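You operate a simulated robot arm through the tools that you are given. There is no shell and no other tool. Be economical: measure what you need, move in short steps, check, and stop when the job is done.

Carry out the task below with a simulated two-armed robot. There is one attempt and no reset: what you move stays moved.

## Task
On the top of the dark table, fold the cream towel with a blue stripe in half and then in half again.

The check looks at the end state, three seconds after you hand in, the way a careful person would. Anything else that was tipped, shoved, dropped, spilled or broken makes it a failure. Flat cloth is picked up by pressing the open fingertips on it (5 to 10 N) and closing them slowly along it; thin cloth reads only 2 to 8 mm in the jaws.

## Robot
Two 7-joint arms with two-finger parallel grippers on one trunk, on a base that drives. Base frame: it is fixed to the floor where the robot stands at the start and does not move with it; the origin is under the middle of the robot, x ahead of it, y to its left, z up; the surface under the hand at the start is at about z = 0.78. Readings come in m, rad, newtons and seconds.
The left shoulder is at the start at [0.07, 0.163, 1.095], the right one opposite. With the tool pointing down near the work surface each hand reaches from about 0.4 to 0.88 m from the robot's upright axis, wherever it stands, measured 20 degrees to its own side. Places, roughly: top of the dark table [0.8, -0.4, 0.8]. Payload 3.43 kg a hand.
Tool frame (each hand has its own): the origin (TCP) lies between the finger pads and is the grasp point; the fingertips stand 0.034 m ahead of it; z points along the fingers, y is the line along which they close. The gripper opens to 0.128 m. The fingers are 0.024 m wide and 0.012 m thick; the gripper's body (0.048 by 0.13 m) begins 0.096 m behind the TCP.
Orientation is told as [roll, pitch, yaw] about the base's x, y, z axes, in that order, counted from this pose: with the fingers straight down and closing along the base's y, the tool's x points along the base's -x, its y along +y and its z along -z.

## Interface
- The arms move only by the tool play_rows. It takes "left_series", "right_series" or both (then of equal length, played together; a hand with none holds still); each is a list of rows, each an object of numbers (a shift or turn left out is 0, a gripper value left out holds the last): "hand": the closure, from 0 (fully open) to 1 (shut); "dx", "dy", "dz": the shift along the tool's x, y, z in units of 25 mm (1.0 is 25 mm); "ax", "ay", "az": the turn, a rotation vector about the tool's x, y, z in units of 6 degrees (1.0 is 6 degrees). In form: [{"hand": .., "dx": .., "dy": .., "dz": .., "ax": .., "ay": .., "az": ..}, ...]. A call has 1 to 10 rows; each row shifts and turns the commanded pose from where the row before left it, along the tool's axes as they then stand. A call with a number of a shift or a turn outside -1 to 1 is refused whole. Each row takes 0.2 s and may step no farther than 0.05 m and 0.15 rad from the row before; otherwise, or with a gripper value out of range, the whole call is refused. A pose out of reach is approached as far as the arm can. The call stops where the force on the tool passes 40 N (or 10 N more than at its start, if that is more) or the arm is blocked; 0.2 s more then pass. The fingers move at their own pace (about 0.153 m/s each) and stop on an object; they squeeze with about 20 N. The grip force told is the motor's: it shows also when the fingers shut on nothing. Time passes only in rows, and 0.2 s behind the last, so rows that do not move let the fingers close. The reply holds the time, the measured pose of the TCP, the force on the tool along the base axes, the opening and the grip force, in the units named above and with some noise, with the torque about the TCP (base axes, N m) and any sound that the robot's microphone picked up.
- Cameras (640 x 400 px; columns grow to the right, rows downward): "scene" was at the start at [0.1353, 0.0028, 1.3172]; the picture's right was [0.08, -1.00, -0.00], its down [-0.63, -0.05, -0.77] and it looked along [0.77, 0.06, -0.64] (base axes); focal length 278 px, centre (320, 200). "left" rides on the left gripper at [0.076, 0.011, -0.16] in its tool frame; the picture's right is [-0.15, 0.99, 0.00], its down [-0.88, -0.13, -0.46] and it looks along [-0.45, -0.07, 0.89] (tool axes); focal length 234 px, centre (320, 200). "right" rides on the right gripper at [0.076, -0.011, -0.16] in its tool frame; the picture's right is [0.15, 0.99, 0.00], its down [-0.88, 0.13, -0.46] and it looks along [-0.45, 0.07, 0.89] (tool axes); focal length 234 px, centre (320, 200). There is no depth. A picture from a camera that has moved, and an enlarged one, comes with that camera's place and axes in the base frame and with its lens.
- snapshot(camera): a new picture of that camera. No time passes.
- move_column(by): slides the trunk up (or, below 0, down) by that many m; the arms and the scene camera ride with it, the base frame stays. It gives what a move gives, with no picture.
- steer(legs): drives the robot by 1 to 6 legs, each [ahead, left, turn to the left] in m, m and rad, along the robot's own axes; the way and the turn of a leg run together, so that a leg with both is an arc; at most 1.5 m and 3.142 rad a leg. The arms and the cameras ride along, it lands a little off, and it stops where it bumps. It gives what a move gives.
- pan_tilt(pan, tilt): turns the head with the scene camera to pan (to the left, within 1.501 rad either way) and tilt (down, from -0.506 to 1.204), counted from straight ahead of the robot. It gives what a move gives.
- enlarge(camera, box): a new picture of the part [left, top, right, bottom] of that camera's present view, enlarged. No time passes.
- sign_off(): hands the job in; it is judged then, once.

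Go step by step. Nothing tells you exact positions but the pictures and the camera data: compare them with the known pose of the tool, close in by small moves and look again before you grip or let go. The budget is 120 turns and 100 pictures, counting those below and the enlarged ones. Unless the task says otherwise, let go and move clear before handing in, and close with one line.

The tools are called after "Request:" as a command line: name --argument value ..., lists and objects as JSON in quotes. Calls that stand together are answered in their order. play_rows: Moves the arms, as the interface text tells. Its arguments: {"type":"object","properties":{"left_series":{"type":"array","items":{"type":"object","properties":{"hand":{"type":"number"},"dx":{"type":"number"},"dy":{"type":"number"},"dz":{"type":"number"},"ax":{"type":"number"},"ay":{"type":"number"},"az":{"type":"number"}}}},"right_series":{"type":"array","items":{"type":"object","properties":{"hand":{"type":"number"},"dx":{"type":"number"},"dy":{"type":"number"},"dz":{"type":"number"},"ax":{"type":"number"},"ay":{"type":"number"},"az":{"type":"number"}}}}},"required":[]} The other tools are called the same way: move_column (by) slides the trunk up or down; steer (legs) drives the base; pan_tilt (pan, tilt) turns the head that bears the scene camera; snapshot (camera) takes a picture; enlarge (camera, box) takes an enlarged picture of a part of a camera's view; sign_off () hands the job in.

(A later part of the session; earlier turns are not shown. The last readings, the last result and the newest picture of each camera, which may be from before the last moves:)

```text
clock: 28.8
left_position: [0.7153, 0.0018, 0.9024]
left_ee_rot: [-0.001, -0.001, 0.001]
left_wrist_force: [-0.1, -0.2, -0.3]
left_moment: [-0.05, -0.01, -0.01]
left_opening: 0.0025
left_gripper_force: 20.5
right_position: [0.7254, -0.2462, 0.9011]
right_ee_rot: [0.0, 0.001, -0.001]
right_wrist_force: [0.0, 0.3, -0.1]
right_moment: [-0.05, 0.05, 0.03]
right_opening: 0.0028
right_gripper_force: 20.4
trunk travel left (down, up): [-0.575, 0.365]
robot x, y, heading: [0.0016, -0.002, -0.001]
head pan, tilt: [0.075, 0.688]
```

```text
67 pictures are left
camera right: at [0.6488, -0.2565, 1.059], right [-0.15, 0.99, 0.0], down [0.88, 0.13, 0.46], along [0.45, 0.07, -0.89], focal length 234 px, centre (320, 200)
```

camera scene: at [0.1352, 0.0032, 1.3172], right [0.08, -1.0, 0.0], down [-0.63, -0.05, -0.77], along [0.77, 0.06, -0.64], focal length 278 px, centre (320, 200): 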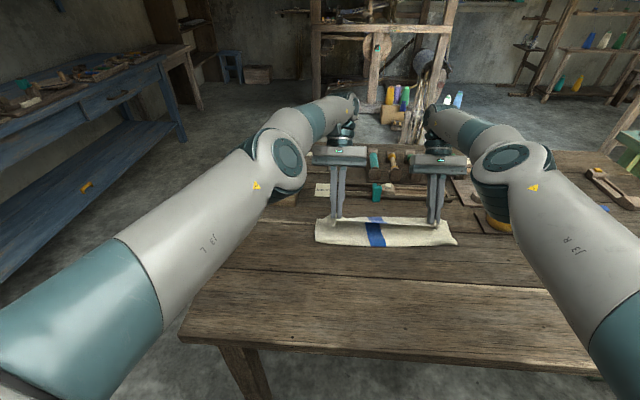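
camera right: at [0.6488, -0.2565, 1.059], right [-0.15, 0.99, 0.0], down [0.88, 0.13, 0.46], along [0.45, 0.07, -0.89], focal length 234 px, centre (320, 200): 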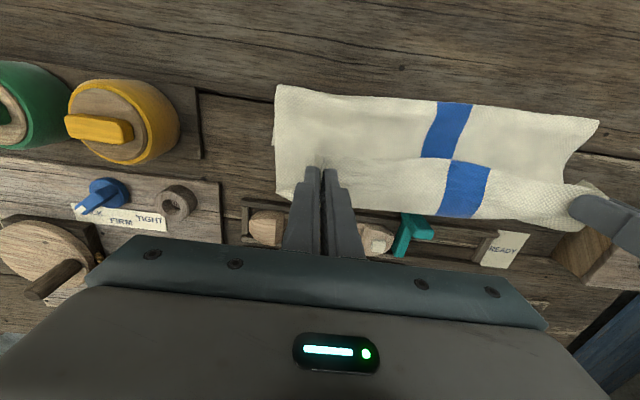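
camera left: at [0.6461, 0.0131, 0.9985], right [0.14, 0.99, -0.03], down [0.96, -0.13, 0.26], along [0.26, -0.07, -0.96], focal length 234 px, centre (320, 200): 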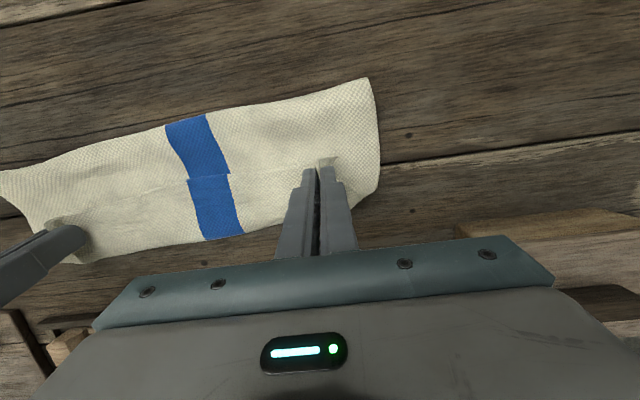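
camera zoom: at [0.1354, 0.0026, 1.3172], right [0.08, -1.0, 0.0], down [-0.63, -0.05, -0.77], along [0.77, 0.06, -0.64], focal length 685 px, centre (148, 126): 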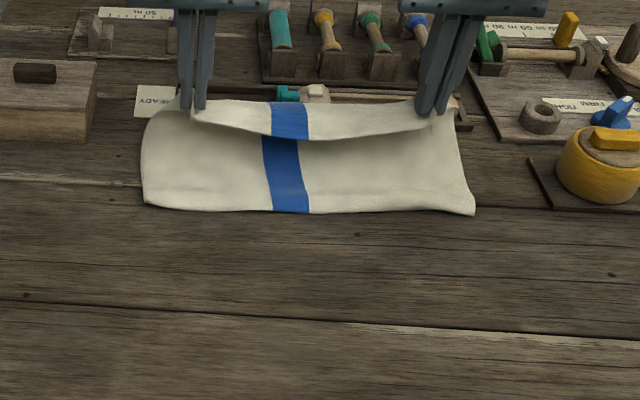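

Lifting dragged the fold forward to about x = 0.65, and the held hem still points at the robot. I'll lower it, press lightly, slide the whole bundle back toward the robot, and see how the hem relaxes on release.

Request:
play_rows --left_series '[{"dz": 0.8, "dx": 0.2}, {"dz": 0.8, "dx": 0.2}, {"dz": 0.8, "dx": 0.2}, {"dz": 0.5}, {"dz": 0.15}, {}]' --right_series '[{"dz": 0.8, "dx": 0.2}, {"dz": 0.8, "dx": 0.2}, {"dz": 0.8, "dx": 0.2}, {"dz": 0.5}, {"dz": 0.15}, {}]'

Request:
enlarge --camera "scene" --box '[260, 150, 520, 310]'

Request:
snapshot --camera "right"

```text
clock: 30.2
left_position: [0.6994, 0.0025, 0.8261]
left_ee_rot: [0.0, 0.002, 0.001]
left_wrist_force: [-1.0, 0.0, -0.3]
left_moment: [-0.01, -0.02, -0.03]
left_opening: 0.0026
left_gripper_force: 19.7
right_position: [0.7099, -0.2466, 0.826]
right_ee_rot: [0.001, 0.0, 0.001]
right_wrist_force: [0.4, 0.2, 0.5]
right_moment: [-0.02, -0.01, 0.0]
right_opening: 0.0027
right_gripper_force: 20.0
trunk travel left (down, up): [-0.575, 0.365]
robot x, y, heading: [0.0015, 0.0011, -0.004]
head pan, tilt: [0.075, 0.688]
```

```text
2.46 times, centred on (390, 230) of scene
camera zoom: at [0.1354, 0.0028, 1.3171], right [0.08, -1.0, 0.0], down [-0.63, -0.05, -0.77], along [0.77, 0.06, -0.64], focal length 685 px, centre (148, 126)
```

zoom: 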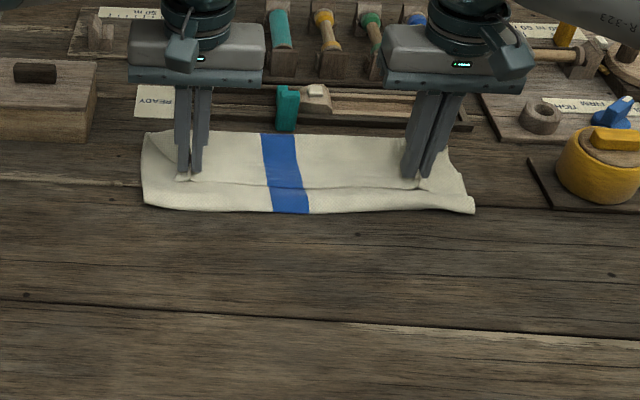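

```text
65 pictures are left
camera right: at [0.6336, -0.2565, 0.9832], right [-0.15, 0.99, 0.0], down [0.88, 0.13, 0.46], along [0.45, 0.07, -0.89], focal length 234 px, centre (320, 200)
```

right: 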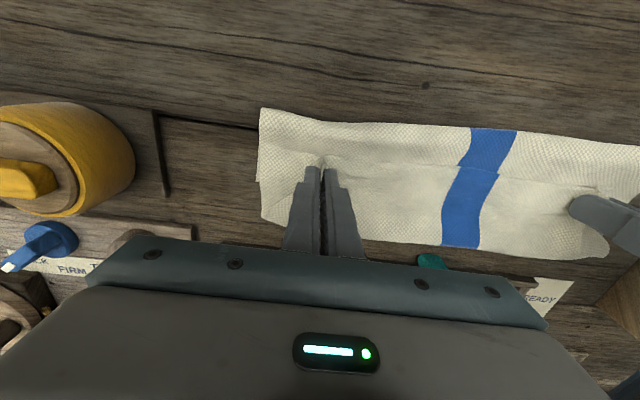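

The hem is at x≈0.70, the fold at 0.655 and the far side at 0.757. I'll press down and slide it all back.

Request:
play_rows --left_series '[{"dz": 0.1}, {"dz": 0.08}, {"dz": 0.05}, {}]' --right_series '[{"dz": 0.1}, {"dz": 0.08}, {"dz": 0.05}, {}]'

```text
clock: 31.2
left_position: [0.6995, 0.0016, 0.8193]
left_ee_rot: [0.0, -0.002, 0.0]
left_wrist_force: [0.3, -0.6, -0.2]
left_moment: [0.02, -0.01, 0.01]
left_opening: 0.0025
left_gripper_force: 19.9
right_position: [0.7103, -0.2455, 0.8196]
right_ee_rot: [0.0, 0.0, 0.0]
right_wrist_force: [-1.1, 0.4, -0.6]
right_moment: [-0.01, 0.01, -0.03]
right_opening: 0.0024
right_gripper_force: 19.9
trunk travel left (down, up): [-0.575, 0.365]
robot x, y, heading: [-0.0013, -0.0022, -0.001]
head pan, tilt: [0.075, 0.688]
```

Request:
play_rows --left_series '[{"dz": 0.08}, {"dz": 0.05}, {"dz": 0.03}, {}]' --right_series '[{"dz": 0.08}, {"dz": 0.05}, {"dz": 0.03}, {}]'

```text
clock: 32.2
left_position: [0.6993, 0.0017, 0.8179]
left_ee_rot: [0.001, 0.0, 0.0]
left_wrist_force: [1.6, 0.9, 7.4]
left_moment: [0.02, -0.01, -0.01]
left_opening: 0.0025
left_gripper_force: 19.8
right_position: [0.7103, -0.2453, 0.8177]
right_ee_rot: [0.001, -0.001, 0.002]
right_wrist_force: [1.1, -2.1, 7.6]
right_moment: [-0.07, 0.0, -0.01]
right_opening: 0.0028
right_gripper_force: 20.3
trunk travel left (down, up): [-0.575, 0.365]
robot x, y, heading: [-0.0013, -0.0016, -0.005]
head pan, tilt: [0.075, 0.688]
```

About 7 N each. Dragging back 7.5 cm.

Request:
play_rows --left_series '[{"dx": 0.5}, {"dx": 0.5}, {"dx": 0.5}, {"dx": 0.5}, {"dx": 0.5}, {"dx": 0.5}, {}]' --right_series '[{"dx": 0.5}, {"dx": 0.5}, {"dx": 0.5}, {"dx": 0.5}, {"dx": 0.5}, {"dx": 0.5}, {}]'

Request:
enlarge --camera "scene" --box '[260, 150, 520, 310]'

```text
clock: 33.8
left_position: [0.6236, 0.0016, 0.8174]
left_ee_rot: [0.001, -0.001, 0.0]
left_wrist_force: [1.4, -0.3, 6.0]
left_moment: [-0.02, 0.01, -0.02]
left_opening: 0.0026
left_gripper_force: 20.0
right_position: [0.6356, -0.2453, 0.8156]
right_ee_rot: [0.0, 0.001, 0.0]
right_wrist_force: [2.6, 0.8, 14.1]
right_moment: [-0.01, -0.08, 0.01]
right_opening: 0.0026
right_gripper_force: 19.7
trunk travel left (down, up): [-0.575, 0.365]
robot x, y, heading: [0.001, -0.0024, 0.003]
head pan, tilt: [0.075, 0.688]
```

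```text
2.46 times, centred on (390, 230) of scene
camera zoom: at [0.1336, 0.0034, 1.3174], right [0.08, -1.0, 0.0], down [-0.63, -0.05, -0.77], along [0.77, 0.06, -0.63], focal length 685 px, centre (148, 126)
```

zoom: 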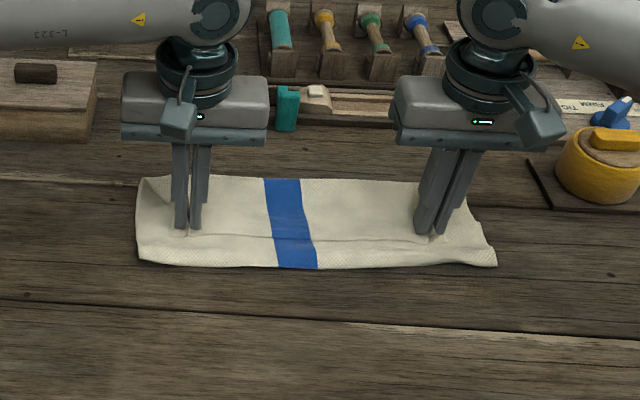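

The whole bundle slid back: fold at about 0.575–0.60, far side 0.69. Now I'll raise the tips only about 1 cm and draw the hem forward low, so the curl rolls out.

Request:
play_rows --left_series '[{"dz": -0.35}, {"dz": -0.25}, {"dx": -0.5}, {"dx": -0.5}, {"dx": -0.5}, {"dx": -0.5}, {"dx": -0.4}, {}]' --right_series '[{"dz": -0.45}, {"dz": -0.25}, {"dx": -0.5}, {"dx": -0.5}, {"dx": -0.5}, {"dx": -0.5}, {"dx": -0.4}, {}]'

Request:
enlarge --camera "scene" --box '[260, 150, 520, 310]'

Request:
snapshot --camera "right"

```text
clock: 35.6
left_position: [0.6842, 0.0024, 0.8323]
left_ee_rot: [0.0, 0.001, 0.001]
left_wrist_force: [-0.2, 0.3, 0.2]
left_moment: [0.01, 0.02, -0.01]
left_opening: 0.0025
left_gripper_force: 20.3
right_position: [0.6943, -0.2443, 0.8334]
right_ee_rot: [0.0, -0.001, 0.0]
right_wrist_force: [0.6, 0.0, -0.8]
right_moment: [0.0, 0.03, 0.02]
right_opening: 0.0028
right_gripper_force: 19.8
trunk travel left (down, up): [-0.575, 0.365]
robot x, y, heading: [0.0035, -0.0037, -0.003]
head pan, tilt: [0.075, 0.688]
```

```text
2.46 times, centred on (390, 230) of scene
camera zoom: at [0.1352, 0.0028, 1.3172], right [0.08, -1.0, 0.0], down [-0.63, -0.05, -0.77], along [0.77, 0.06, -0.64], focal length 685 px, centre (148, 126)
```

zoom: 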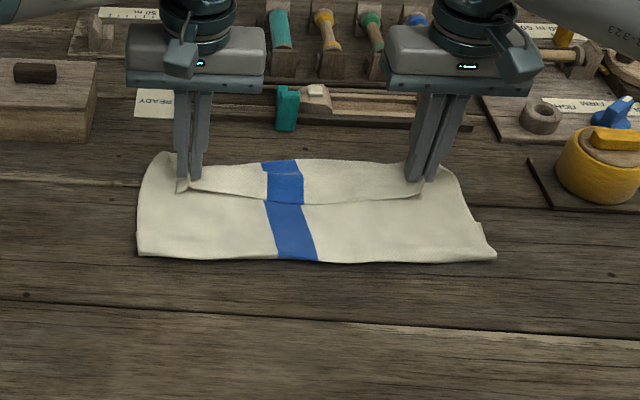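

```text
62 pictures are left
camera right: at [0.619, -0.2554, 0.9909], right [-0.15, 0.99, 0.0], down [0.88, 0.13, 0.46], along [0.45, 0.07, -0.89], focal length 234 px, centre (320, 200)
```

right: 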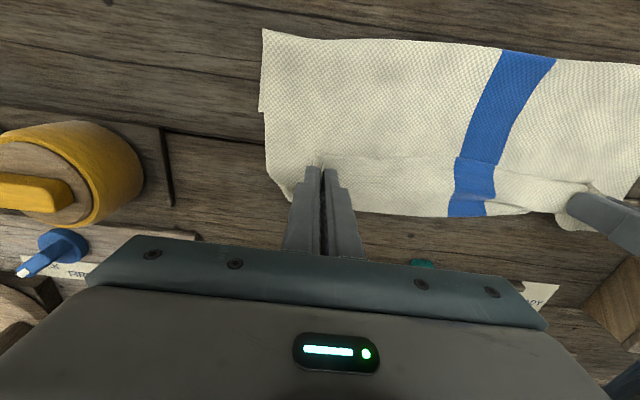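

Good progress: the fold stayed put and the curl is unrolling. I'm checking a notch on the right side that may be the lower layer's hem.

Request:
enlarge --camera "scene" --box '[410, 205, 480, 260]'

Request:
enlarge --camera "right" --box '[240, 20, 400, 220]'

Request:
snapshot --camera "left"

```text
7.27 times, centred on (445, 232) of scene
camera zoom: at [0.1352, 0.0028, 1.3172], right [0.08, -1.0, 0.0], down [-0.63, -0.05, -0.77], along [0.77, 0.06, -0.64], focal length 2025 px, centre (-589, -36)
```

zoom: 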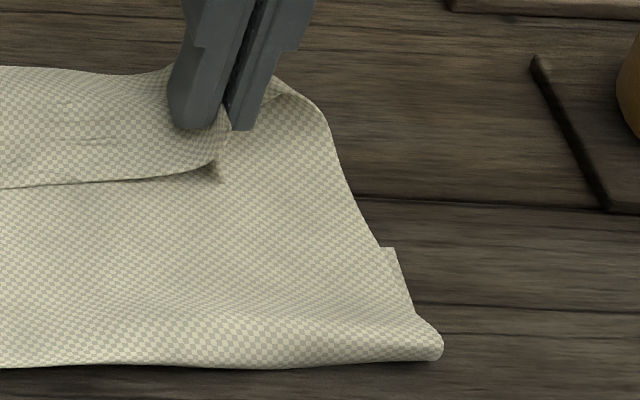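

```text
2.00 times, centred on (320, 120) of right
camera zoom: at [0.619, -0.2554, 0.9909], right [-0.15, 0.99, 0.0], down [0.88, 0.13, 0.46], along [0.45, 0.07, -0.89], focal length 468 px, centre (320, 360)
```

zoom: 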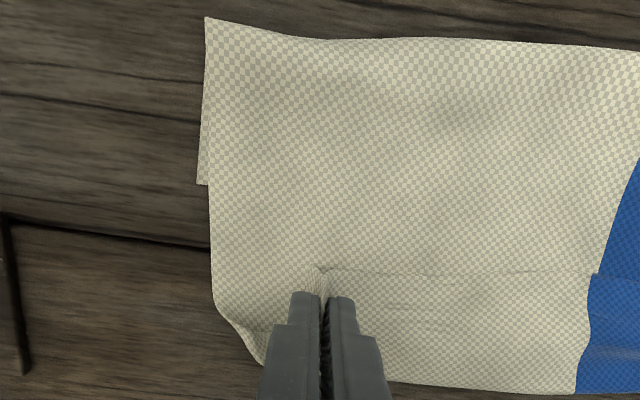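

```text
59 pictures are left
camera left: at [0.6085, 0.0136, 0.9914], right [0.15, 0.99, 0.0], down [0.88, -0.13, 0.46], along [0.45, -0.07, -0.89], focal length 234 px, centre (320, 200)
```

left: 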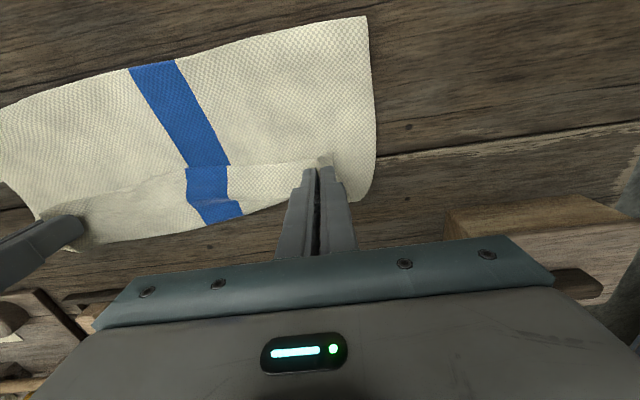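

The lower layer now has only about 5 cm beyond the fold; its hem is at x≈0.648. I'll carry the hem back toward the robot to unroll it, then redo the fold around x≈0.515, where I can reach with a larger tilt.

Request:
play_rows --left_series '[{"dx": 0.8, "dz": -1}, {"dx": 0.8, "dz": -1}, {"dx": 0.8, "dz": -1}, {"dx": 0.8, "dz": -1}, {"dx": 0.9}, {"dx": 0.9}, {"dx": 0.9}, {"dx": 0.9}, {"dx": 0.9}]' --right_series '[{"dx": 0.8, "dz": -1}, {"dx": 0.8, "dz": -1}, {"dx": 0.8, "dz": -1}, {"dx": 0.8, "dz": -1}, {"dx": 0.9}, {"dx": 0.9}, {"dx": 0.9}, {"dx": 0.9}, {"dx": 0.9}]'

Request:
snapshot --camera "scene"

Request:
snapshot --camera "right"

Request:
snapshot --camera "left"

```text
clock: 37.6
left_position: [0.4892, 0.0046, 0.9336]
left_ee_rot: [0.001, 0.0, 0.0]
left_wrist_force: [0.3, 0.3, 0.0]
left_moment: [-0.03, -0.01, -0.01]
left_opening: 0.0026
left_gripper_force: 19.8
right_position: [0.5038, -0.2447, 0.9332]
right_ee_rot: [-0.002, 0.0, -0.002]
right_wrist_force: [-0.6, 0.0, 0.5]
right_moment: [0.0, -0.04, -0.02]
right_opening: 0.0026
right_gripper_force: 19.9
trunk travel left (down, up): [-0.575, 0.365]
robot x, y, heading: [-0.0001, -0.0012, -0.005]
head pan, tilt: [0.075, 0.688]
```

```text
58 pictures are left
camera scene: at [0.1344, 0.0027, 1.3173], right [0.08, -1.0, 0.0], down [-0.63, -0.05, -0.77], along [0.77, 0.06, -0.63], focal length 278 px, centre (320, 200)
```

scene: 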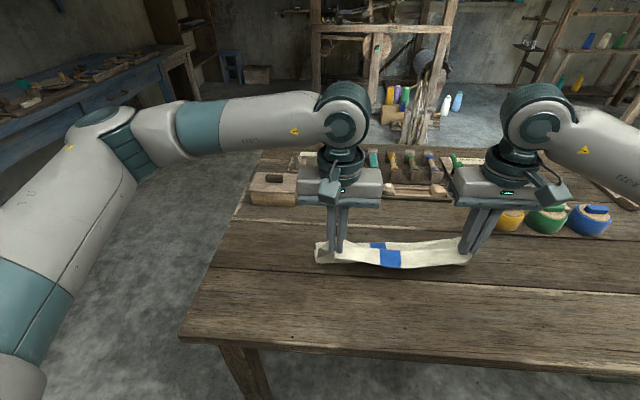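

```text
57 pictures are left
camera right: at [0.4277, -0.2559, 1.0911], right [-0.15, 0.99, 0.0], down [0.88, 0.13, 0.46], along [0.45, 0.07, -0.89], focal length 234 px, centre (320, 200)
```

right: 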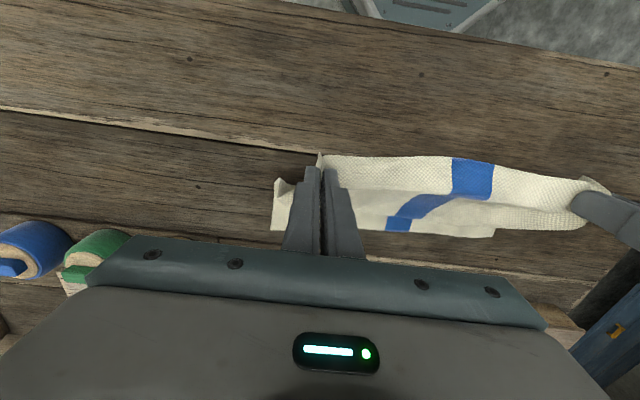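

```text
56 pictures are left
camera left: at [0.4141, 0.014, 1.0933], right [0.15, 0.99, 0.0], down [0.88, -0.13, 0.46], along [0.45, -0.07, -0.89], focal length 234 px, centre (320, 200)
```

left: 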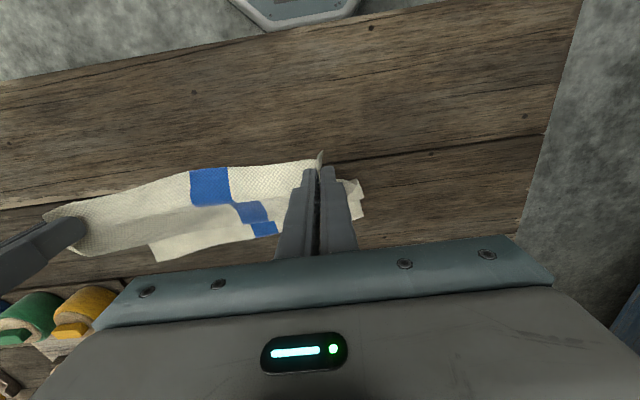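

The lower layer's hem is at L(0.61, 0.05) and R(0.645, −0.31). I'm bringing the hands lower and closer to flatten the lower layer.

Request:
play_rows --left_series '[{"dx": 0.6, "dz": 0.5}, {"dx": 0.6, "dz": 0.5}, {"dx": 0.6, "dz": 0.5}, {"dx": 0.6, "dz": 0.5}, {}]' --right_series '[{"dx": 0.5, "dz": 0.5}, {"dx": 0.5, "dz": 0.5}, {"dx": 0.5, "dz": 0.5}, {"dx": 0.5, "dz": 0.5}, {}]'

Request:
snapshot --camera "scene"

Request:
snapshot --camera "right"

Request:
snapshot --camera "left"

```text
clock: 38.8
left_position: [0.4324, 0.0044, 0.8814]
left_ee_rot: [-0.002, 0.001, 0.0]
left_wrist_force: [0.5, -0.3, -0.2]
left_moment: [-0.01, 0.02, 0.01]
left_opening: 0.0025
left_gripper_force: 19.8
right_position: [0.4542, -0.2455, 0.8843]
right_ee_rot: [0.0, 0.0, 0.002]
right_wrist_force: [1.2, 0.1, 0.5]
right_moment: [0.01, 0.01, 0.02]
right_opening: 0.0028
right_gripper_force: 19.7
trunk travel left (down, up): [-0.575, 0.365]
robot x, y, heading: [0.0018, -0.001, 0.002]
head pan, tilt: [0.075, 0.688]
```

```text
55 pictures are left
camera scene: at [0.1354, 0.0029, 1.3171], right [0.08, -1.0, 0.0], down [-0.63, -0.05, -0.77], along [0.77, 0.06, -0.64], focal length 278 px, centre (320, 200)
```

scene: 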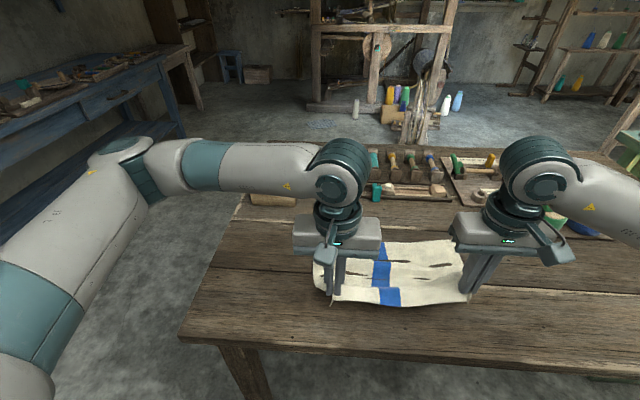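

```text
54 pictures are left
camera right: at [0.3776, -0.2563, 1.0413], right [-0.15, 0.99, 0.0], down [0.88, 0.13, 0.46], along [0.45, 0.07, -0.89], focal length 234 px, centre (320, 200)
```

right: 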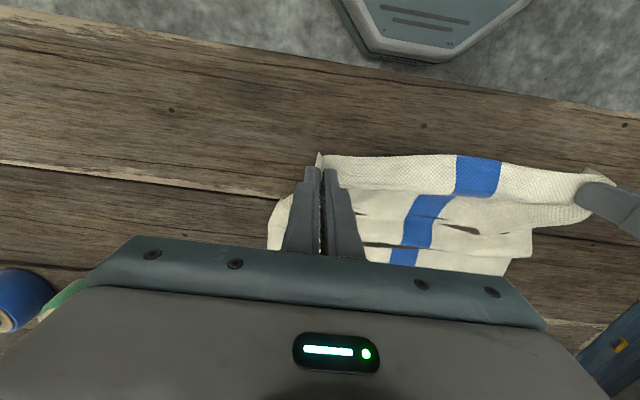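

```text
53 pictures are left
camera left: at [0.3565, 0.0147, 1.0412], right [0.15, 0.99, 0.0], down [0.88, -0.13, 0.46], along [0.45, -0.07, -0.89], focal length 234 px, centre (320, 200)
```

left: 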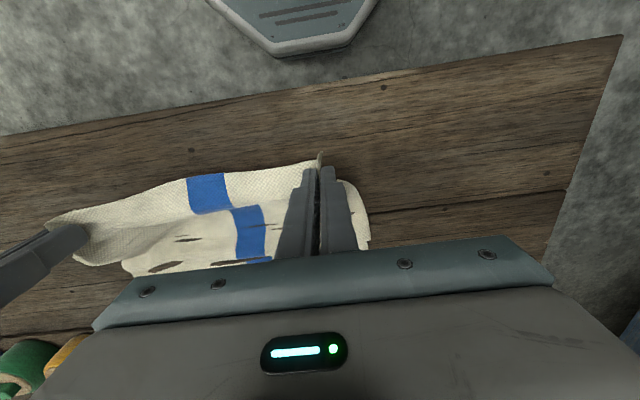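

The lower layer lies roughly flat, so the fold line should be at about x = 0.46 on the left and 0.51 on the right. I'll rise over it and tilt by about 48° this time.

Request:
play_rows --left_series '[{"dx": -0.58, "dz": -0.34}, {"dx": -0.58, "dz": -0.34}, {"dx": -0.58, "dz": -0.34}, {"dx": -0.58, "dz": -0.34}, {"ay": 1}, {"ay": 1}, {"ay": 1}, {"ay": 1}, {"ay": 1}, {"ay": 1}]' --right_series '[{"dx": -0.85, "dz": -0.34}, {"dx": -0.85, "dz": -0.34}, {"dx": -0.85, "dz": -0.34}, {"dx": -0.85, "dz": -0.34}, {"ay": 1}, {"ay": 1}, {"ay": 1}, {"ay": 1}, {"ay": 1}, {"ay": 1}]'

Request:
play_rows --left_series '[{"ay": 1}, {"ay": 1}, {}]' --right_series '[{"ay": 1}, {"ay": 1}, {}]'

Request:
snapshot --camera "scene"

Request:
snapshot --camera "right"

Request:
snapshot --camera "left"

```text
clock: 41.0
left_position: [0.4905, 0.0016, 0.9168]
left_ee_rot: [-0.002, 0.634, 0.0]
left_wrist_force: [-0.3, -1.9, -1.0]
left_moment: [-0.05, 0.0, 0.02]
left_opening: 0.0028
left_gripper_force: 20.3
right_position: [0.5385, -0.2457, 0.9144]
right_ee_rot: [-0.001, 0.629, -0.001]
right_wrist_force: [-0.6, 0.8, -1.1]
right_moment: [0.04, 0.02, -0.03]
right_opening: 0.0027
right_gripper_force: 19.7
trunk travel left (down, up): [-0.575, 0.365]
robot x, y, heading: [0.0005, 0.0002, 0.001]
head pan, tilt: [0.075, 0.688]
```

```text
clock: 41.8
left_position: [0.4905, 0.0021, 0.9154]
left_ee_rot: [-0.001, 0.84, -0.001]
left_wrist_force: [1.1, -0.9, 0.3]
left_moment: [-0.03, -0.02, 0.03]
left_opening: 0.0023
left_gripper_force: 20.7
right_position: [0.5387, -0.2454, 0.9176]
right_ee_rot: [0.0, 0.839, -0.001]
right_wrist_force: [0.1, 2.2, 0.5]
right_moment: [0.06, -0.02, -0.01]
right_opening: 0.0029
right_gripper_force: 20.2
trunk travel left (down, up): [-0.575, 0.365]
robot x, y, heading: [0.0009, 0.0007, -0.001]
head pan, tilt: [0.075, 0.688]
```

```text
52 pictures are left
camera scene: at [0.135, 0.0024, 1.3172], right [0.08, -1.0, 0.0], down [-0.63, -0.05, -0.77], along [0.77, 0.06, -0.64], focal length 278 px, centre (320, 200)
```

scene: 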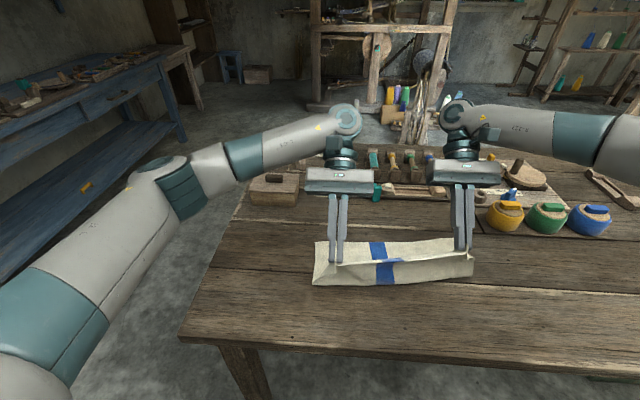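

```text
51 pictures are left
camera right: at [0.6058, -0.2568, 1.0784], right [-0.1, 0.99, 0.11], down [0.93, 0.13, -0.35], along [-0.36, 0.07, -0.93], focal length 234 px, centre (320, 200)
```

right: 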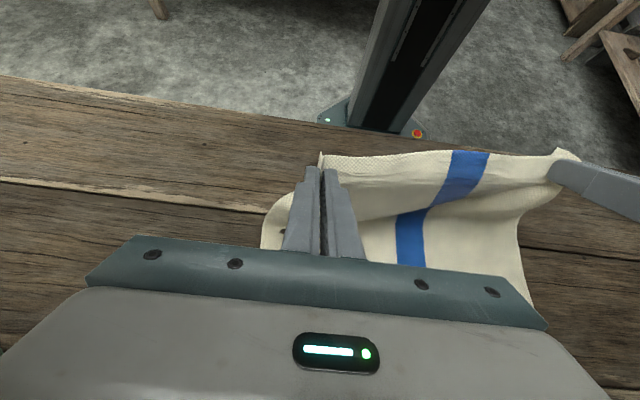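

```text
50 pictures are left
camera left: at [0.5578, 0.0129, 1.0793], right [0.1, 0.99, -0.11], down [0.93, -0.13, -0.35], along [-0.36, -0.07, -0.93], focal length 234 px, centre (320, 200)
```

left: 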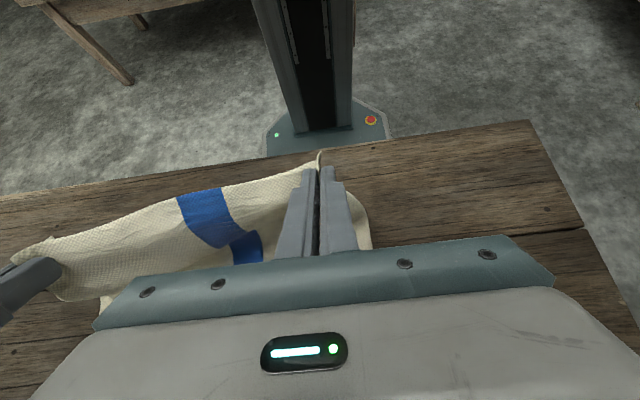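

The loop shape is good. I'll carry the hem forward and down along the arc.

Request:
play_rows --left_series '[{"dx": -0.89, "dz": -0.54}, {"dx": -0.89, "dz": -0.54}, {"dx": -0.8, "dz": -0.09}, {"dx": -0.8, "dz": -0.09}, {"dx": -0.8, "dz": -0.09}, {}]' --right_series '[{"dx": -0.89, "dz": -0.54}, {"dx": -0.89, "dz": -0.54}, {"dx": -0.8, "dz": -0.09}, {"dx": -0.8, "dz": -0.09}, {"dx": -0.8, "dz": -0.09}, {}]'

Request:
enlarge --camera "scene" --box '[260, 180, 520, 340]'

Request:
snapshot --camera "right"

Request:
snapshot --camera "left"

```text
clock: 43.2
left_position: [0.5858, 0.0008, 0.861]
left_ee_rot: [0.0, 0.837, 0.0]
left_wrist_force: [0.5, -1.2, 0.6]
left_moment: [-0.01, 0.01, -0.04]
left_opening: 0.0024
left_gripper_force: 20.2
right_position: [0.6318, -0.2441, 0.8625]
right_ee_rot: [0.002, 0.838, 0.0]
right_wrist_force: [-0.2, 0.9, -0.5]
right_moment: [-0.01, 0.0, 0.02]
right_opening: 0.0026
right_gripper_force: 20.1
trunk travel left (down, up): [-0.575, 0.365]
robot x, y, heading: [0.0003, -0.0015, 0.001]
head pan, tilt: [0.075, 0.688]
```

```text
2.46 times, centred on (390, 260) of scene
camera zoom: at [0.1347, 0.0026, 1.3173], right [0.08, -1.0, 0.0], down [-0.63, -0.05, -0.77], along [0.77, 0.06, -0.64], focal length 685 px, centre (148, 52)
```

zoom: 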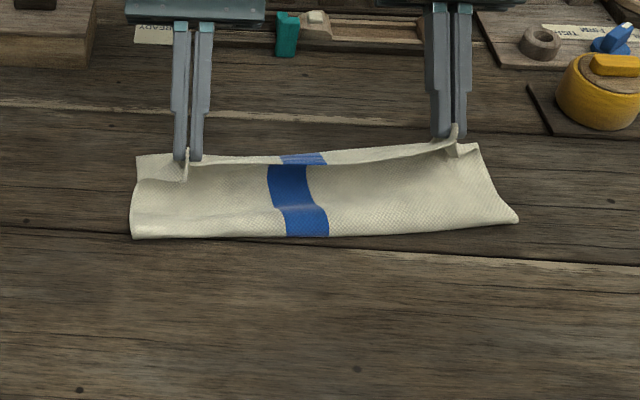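

```text
48 pictures are left
camera right: at [0.6993, -0.2558, 1.023], right [-0.1, 0.99, 0.11], down [0.93, 0.13, -0.35], along [-0.36, 0.07, -0.93], focal length 234 px, centre (320, 200)
```

right: 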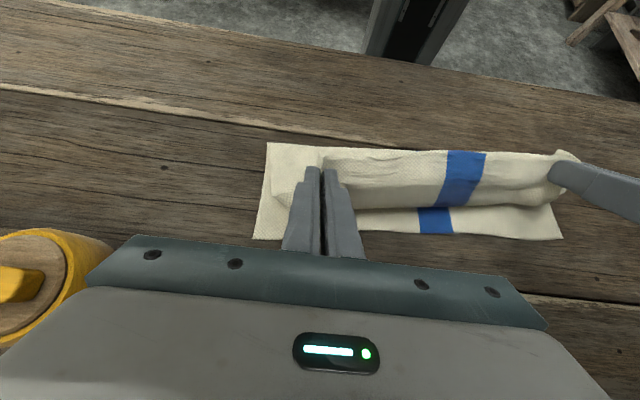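

```text
47 pictures are left
camera left: at [0.6526, 0.0129, 1.0242], right [0.1, 0.99, -0.11], down [0.93, -0.13, -0.35], along [-0.36, -0.07, -0.93], focal length 234 px, centre (320, 200)
```

left: 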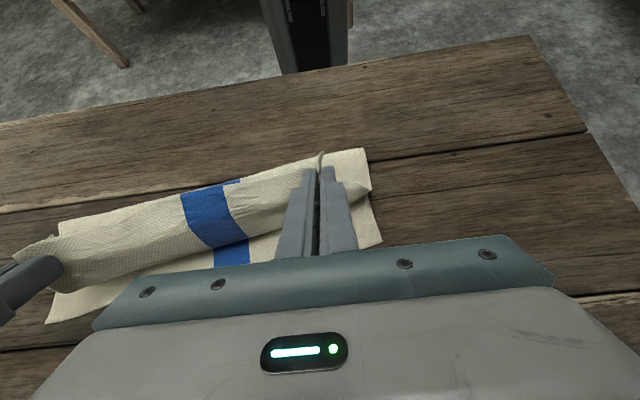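

The fold has crept to x≈0.51/0.56 because the excess curls ahead of the grippers. I'll press straight down and slightly back to roll the fold back, then draw the hem forward low, which worked before.

Request:
play_rows --left_series '[{"dx": -0.35, "dz": 0.5}, {"dx": -0.35, "dz": 0.5}, {"dx": -0.35, "dz": 0.5}, {}]' --right_series '[{"dx": -0.3, "dz": 0.56}, {"dx": -0.3, "dz": 0.56}, {"dx": -0.3, "dz": 0.56}, {}]'

Request:
enlarge --camera "scene" --box '[260, 180, 520, 340]'

Request:
snapshot --camera "right"

```text
clock: 44.2
left_position: [0.575, 0.0009, 0.8174]
left_ee_rot: [-0.003, 0.837, -0.002]
left_wrist_force: [2.7, -1.8, 12.1]
left_moment: [-0.22, 0.07, 0.06]
left_opening: 0.0025
left_gripper_force: 20.2
right_position: [0.6161, -0.2469, 0.8181]
right_ee_rot: [0.0, 0.838, 0.0]
right_wrist_force: [0.9, 0.5, 1.6]
right_moment: [0.04, 0.01, -0.01]
right_opening: 0.0026
right_gripper_force: 20.3
trunk travel left (down, up): [-0.575, 0.365]
robot x, y, heading: [0.0006, -0.0004, -0.002]
head pan, tilt: [0.075, 0.688]
```

```text
2.46 times, centred on (390, 260) of scene
camera zoom: at [0.1345, 0.0029, 1.3175], right [0.08, -1.0, 0.0], down [-0.63, -0.05, -0.77], along [0.77, 0.06, -0.63], focal length 685 px, centre (148, 52)
```

zoom: 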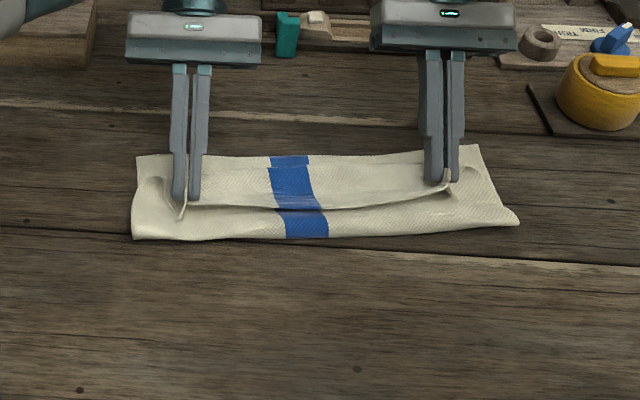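

```text
45 pictures are left
camera right: at [0.683, -0.257, 0.9781], right [-0.1, 0.99, 0.11], down [0.93, 0.13, -0.35], along [-0.36, 0.07, -0.93], focal length 234 px, centre (320, 200)
```

right: 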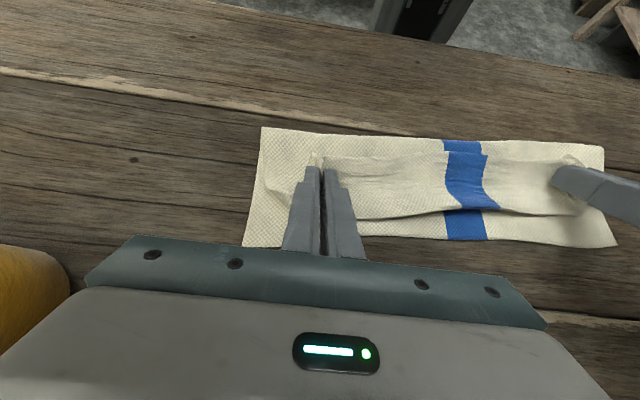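

The stack is pressed down. Next, raise about 1 cm and draw the hem forward low to unroll the flap.

Request:
play_rows --left_series '[{"dx": 0.36, "dz": -0.33}, {"dx": -0.335, "dz": -0.37}, {"dx": -0.335, "dz": -0.37}, {"dx": -0.335, "dz": -0.37}, {"dx": -0.335, "dz": -0.37}, {}]' --right_series '[{"dx": 0.3, "dz": -0.25}, {"dx": -0.335, "dz": -0.37}, {"dx": -0.335, "dz": -0.37}, {"dx": -0.335, "dz": -0.37}, {"dx": -0.335, "dz": -0.37}, {}]'

Request:
enlarge --camera "scene" --box '[260, 180, 520, 340]'

Request:
snapshot --camera "right"

```text
clock: 45.6
left_position: [0.6149, 0.0058, 0.8291]
left_ee_rot: [-0.005, 0.835, -0.004]
left_wrist_force: [0.3, -3.9, -0.6]
left_moment: [-0.13, -0.03, 0.11]
left_opening: 0.0026
left_gripper_force: 19.6
left hand out of reach, approached as far as the arm can: row 4, 5
right_position: [0.6431, -0.2465, 0.8251]
right_ee_rot: [0.002, 0.838, 0.001]
right_wrist_force: [-0.1, 3.6, -0.6]
right_moment: [0.07, 0.0, -0.09]
right_opening: 0.0027
right_gripper_force: 20.3
right hand out of reach, approached as far as the arm can: row 4, 5
trunk travel left (down, up): [-0.575, 0.365]
robot x, y, heading: [-0.0014, -0.0011, 0.0]
head pan, tilt: [0.075, 0.688]
```

```text
2.46 times, centred on (390, 260) of scene
camera zoom: at [0.1357, 0.0034, 1.3171], right [0.08, -1.0, 0.0], down [-0.63, -0.05, -0.77], along [0.77, 0.06, -0.64], focal length 685 px, centre (148, 52)
```

zoom: 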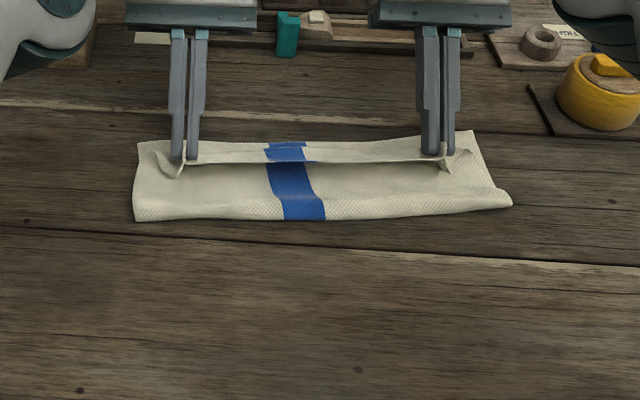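

```text
43 pictures are left
camera right: at [0.7111, -0.2578, 0.9857], right [-0.1, 0.99, 0.11], down [0.93, 0.13, -0.35], along [-0.36, 0.07, -0.93], focal length 234 px, centre (320, 200)
```

right: 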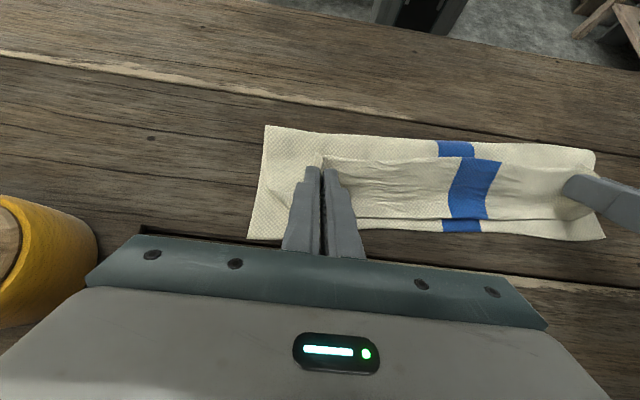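

The bundle slides as one and the flap stays. I'll release here, back off along the tool axis and see how the cloth relaxes, then work on the flap with fingertips.

Request:
play_rows --left_series '[{"hand": 0.85}, {"hand": 0.75}, {"dz": -0.5}, {"dz": -1}, {"dz": -1}, {"dz": -1}]' --right_series '[{"hand": 0.85}, {"hand": 0.75}, {"dz": -0.5}, {"dz": -1}, {"dz": -1}, {"dz": -1}]'

Request:
enlarge --camera "scene" --box '[260, 180, 520, 340]'

Request:
snapshot --camera "right"

```text
clock: 47.0
left_position: [0.6165, 0.019, 0.8804]
left_ee_rot: [-0.001, 0.835, 0.001]
left_wrist_force: [0.0, 0.0, 0.1]
left_moment: [-0.01, 0.0, -0.04]
left_opening: 0.0319
left_gripper_force: 0.0
left hand out of reach, approached as far as the arm can: row 3, 4, 5, 6
right_position: [0.6386, -0.2594, 0.8645]
right_ee_rot: [-0.001, 0.835, 0.0]
right_wrist_force: [-0.1, -0.1, 0.3]
right_moment: [0.01, -0.05, 0.01]
right_opening: 0.0321
right_gripper_force: 0.0
right hand out of reach, approached as far as the arm can: row 3, 4, 5, 6
trunk travel left (down, up): [-0.575, 0.365]
robot x, y, heading: [-0.0012, -0.0001, 0.002]
head pan, tilt: [0.075, 0.688]
```

```text
2.46 times, centred on (390, 260) of scene
camera zoom: at [0.1347, 0.0027, 1.3172], right [0.08, -1.0, 0.0], down [-0.63, -0.05, -0.77], along [0.77, 0.06, -0.64], focal length 685 px, centre (148, 52)
```

zoom: 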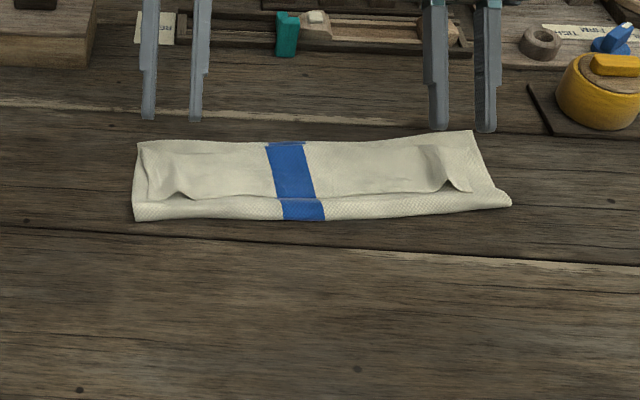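

```text
41 pictures are left
camera right: at [0.7067, -0.2698, 1.0257], right [-0.1, 0.99, 0.11], down [0.93, 0.13, -0.35], along [-0.36, 0.07, -0.93], focal length 234 px, centre (320, 200)
```

right: 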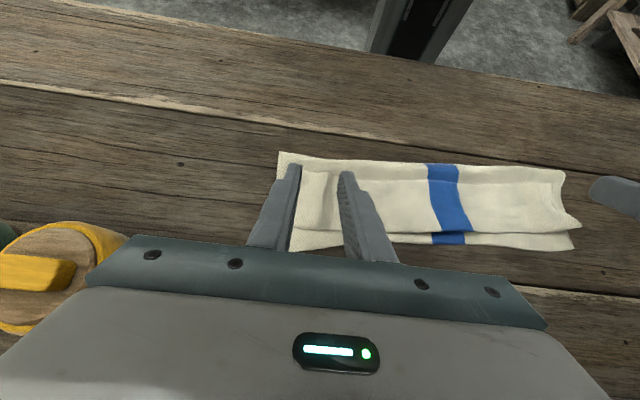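

Released, the towel looks like a letter-fold: about 10 cm lower layer, with a roughly 6 cm flap on top whose hem faces me. I'll un-tilt, re-grip the flap at the existing ridges, and open it fully flat so I can refold with one hand pinning the far hem.

Request:
play_rows --left_series '[{"ay": -1, "hand": 0.65}, {"ay": -1}, {"ay": -1}, {"ay": -1}, {"ay": -1}, {"ay": -1}, {"ay": -1}, {"ay": -1}]' --right_series '[{"ay": -1, "hand": 0.65}, {"ay": -1}, {"ay": -1}, {"ay": -1}, {"ay": -1}, {"ay": -1}, {"ay": -1}, {"ay": -1}]'

Request:
play_rows --left_series '[{"dx": 0.6, "dy": -0.3}, {"dx": 0.6, "dy": -0.3}, {"dx": 0.6, "dy": -0.2}, {"dx": 0.4}, {}]' --right_series '[{"dx": 0.5, "dy": 0.2}, {"dx": 0.5, "dy": 0.2}, {"dx": 0.5, "dy": 0.2}, {"dx": 0.3}, {}]'

Request:
snapshot --camera "left"

Request:
snapshot --camera "right"

```text
clock: 48.8
left_position: [0.6177, 0.0184, 0.8809]
left_ee_rot: [-0.001, -0.002, 0.001]
left_wrist_force: [-0.1, 0.3, 0.0]
left_moment: [0.0, -0.04, -0.04]
left_opening: 0.0446
left_gripper_force: 0.1
right_position: [0.6405, -0.262, 0.8658]
right_ee_rot: [0.0, -0.003, 0.002]
right_wrist_force: [-0.1, 0.5, 0.3]
right_moment: [0.0, -0.01, 0.0]
right_opening: 0.0448
right_gripper_force: 0.0
trunk travel left (down, up): [-0.575, 0.365]
robot x, y, heading: [0.0013, -0.0025, 0.002]
head pan, tilt: [0.075, 0.688]
```

```text
clock: 50.0
left_position: [0.5632, 0.0001, 0.8813]
left_ee_rot: [0.0, 0.0, -0.001]
left_wrist_force: [-0.9, -0.6, -0.3]
left_moment: [0.02, 0.02, 0.06]
left_opening: 0.0446
left_gripper_force: 0.2
right_position: [0.5961, -0.2457, 0.8647]
right_ee_rot: [-0.001, 0.0, 0.0]
right_wrist_force: [0.0, -0.2, -0.1]
right_moment: [-0.04, 0.01, 0.02]
right_opening: 0.0447
right_gripper_force: 0.1
trunk travel left (down, up): [-0.575, 0.365]
robot x, y, heading: [-0.0002, 0.0044, 0.0]
head pan, tilt: [0.075, 0.688]
```

```text
40 pictures are left
camera left: at [0.487, 0.0095, 1.0407], right [0.15, 0.99, 0.0], down [0.88, -0.13, 0.46], along [0.45, -0.07, -0.89], focal length 234 px, centre (320, 200)
```

left: 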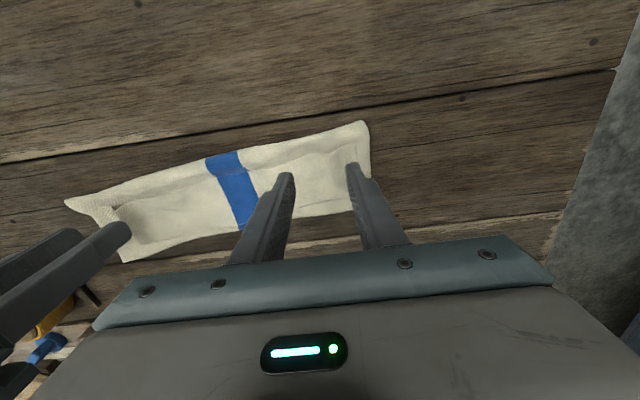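

```text
39 pictures are left
camera right: at [0.52, -0.2566, 1.0221], right [-0.15, 0.99, 0.0], down [0.88, 0.13, 0.46], along [0.45, 0.07, -0.89], focal length 234 px, centre (320, 200)
```

right: 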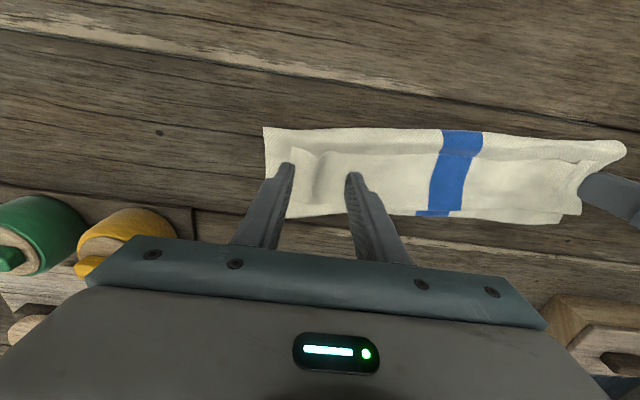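

The grippers straddle the flap ridges well. Going down to the cloth.

Request:
play_rows --left_series '[{"dz": 0.8, "dx": -0.2}, {"dz": 0.8}, {"dz": 0.6}, {"dz": 0.1}, {"dz": 0.08}, {}]' --right_series '[{"dz": 0.6}, {"dz": 0.5}, {"dz": 0.4}, {"dz": 0.1}, {"dz": 0.1}, {}]'

```text
clock: 51.4
left_position: [0.5668, -0.002, 0.8209]
left_ee_rot: [0.001, 0.0, -0.001]
left_wrist_force: [-0.2, -0.6, 0.3]
left_moment: [0.02, 0.04, -0.01]
left_opening: 0.045
left_gripper_force: 0.2
right_position: [0.5957, -0.2461, 0.8216]
right_ee_rot: [0.001, -0.002, -0.001]
right_wrist_force: [-1.1, 0.7, 0.7]
right_moment: [-0.02, -0.03, -0.01]
right_opening: 0.0448
right_gripper_force: 0.0
trunk travel left (down, up): [-0.575, 0.365]
robot x, y, heading: [0.0027, -0.0014, 0.001]
head pan, tilt: [0.075, 0.688]
```

Request:
play_rows --left_series '[{"dz": 0.1}, {"hand": 0.7}, {"hand": 0.76}, {"hand": 0.82}, {"hand": 0.88}, {"hand": 0.94}, {"hand": 1.0}, {}, {}]' --right_series '[{"dz": 0.12}, {"hand": 0.7}, {"hand": 0.76}, {"hand": 0.82}, {"hand": 0.88}, {"hand": 0.94}, {"hand": 1.0}, {}, {}]'

Request:
enlarge --camera "scene" --box '[260, 180, 520, 340]'

```text
clock: 53.4
left_position: [0.5651, -0.0013, 0.8191]
left_ee_rot: [0.0, -0.001, -0.001]
left_wrist_force: [0.8, -0.1, 1.0]
left_moment: [0.03, 0.01, -0.01]
left_opening: 0.0025
left_gripper_force: 20.2
right_position: [0.5953, -0.2473, 0.8188]
right_ee_rot: [0.0, -0.001, 0.001]
right_wrist_force: [0.7, -0.1, -0.4]
right_moment: [0.01, 0.0, -0.02]
right_opening: 0.0027
right_gripper_force: 19.8
trunk travel left (down, up): [-0.575, 0.365]
robot x, y, heading: [0.0027, -0.0011, 0.003]
head pan, tilt: [0.075, 0.688]
```

```text
2.46 times, centred on (390, 260) of scene
camera zoom: at [0.1353, 0.0028, 1.3172], right [0.08, -1.0, 0.0], down [-0.63, -0.05, -0.77], along [0.77, 0.06, -0.64], focal length 685 px, centre (148, 52)
```

zoom: 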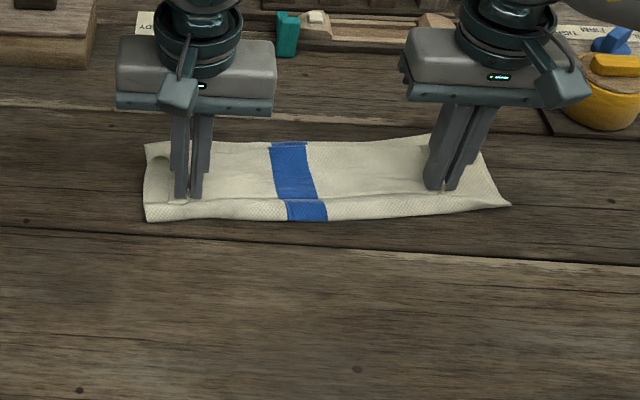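

Both hold only the top layer (about 2.6 mm). I'm carrying the hem up and back toward the robot to open the towel.

Request:
play_rows --left_series '[{"dx": 0.1, "dz": -0.9}, {"dx": 0.3, "dz": -0.9}, {"dx": 0.7, "dz": -0.9}, {"dx": 0.9, "dz": -0.5}, {"dx": 0.9}, {"dx": 0.9}, {"dx": 0.7, "dz": 0.5}, {"dx": 0.7, "dz": 0.8}, {"dx": 0.7, "dz": 0.8}]' --right_series '[{"dx": 0.1, "dz": -0.9}, {"dx": 0.3, "dz": -0.9}, {"dx": 0.7, "dz": -0.9}, {"dx": 0.9, "dz": -0.5}, {"dx": 0.9}, {"dx": 0.9}, {"dx": 0.7, "dz": 0.5}, {"dx": 0.7, "dz": 0.8}, {"dx": 0.7, "dz": 0.8}]'

Request:
snapshot --camera "scene"

Request:
snapshot --camera "left"

```text
clock: 55.4
left_position: [0.4191, 0.0007, 0.8456]
left_ee_rot: [-0.002, 0.0, 0.0]
left_wrist_force: [0.6, -0.9, -0.2]
left_moment: [0.0, 0.01, 0.04]
left_opening: 0.0025
left_gripper_force: 19.8
right_position: [0.4472, -0.2453, 0.846]
right_ee_rot: [-0.001, -0.001, 0.0]
right_wrist_force: [-0.3, -0.1, -0.1]
right_moment: [0.04, 0.02, -0.06]
right_opening: 0.0029
right_gripper_force: 20.1
trunk travel left (down, up): [-0.575, 0.365]
robot x, y, heading: [0.0016, 0.0002, -0.002]
head pan, tilt: [0.075, 0.688]
```

```text
37 pictures are left
camera scene: at [0.1351, 0.0025, 1.3173], right [0.08, -1.0, 0.0], down [-0.63, -0.05, -0.77], along [0.77, 0.06, -0.64], focal length 278 px, centre (320, 200)
```

scene: 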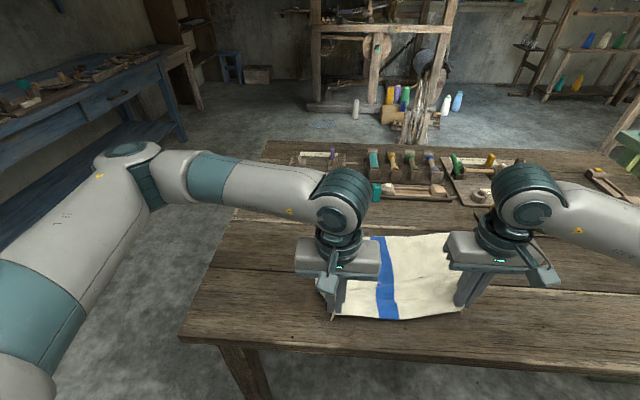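

```text
36 pictures are left
camera left: at [0.3423, 0.0108, 1.0053], right [0.15, 0.99, 0.0], down [0.88, -0.13, 0.46], along [0.45, -0.07, -0.89], focal length 234 px, centre (320, 200)
```

left: 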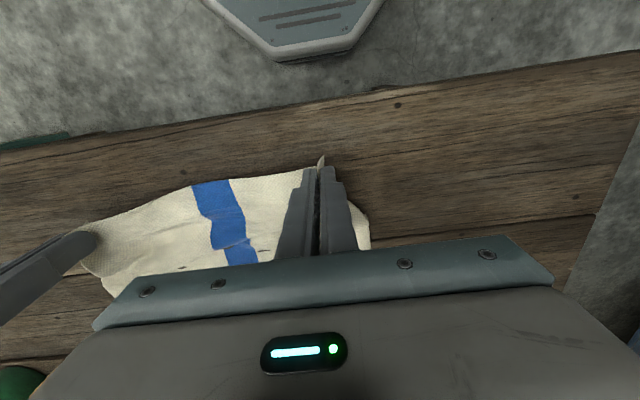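

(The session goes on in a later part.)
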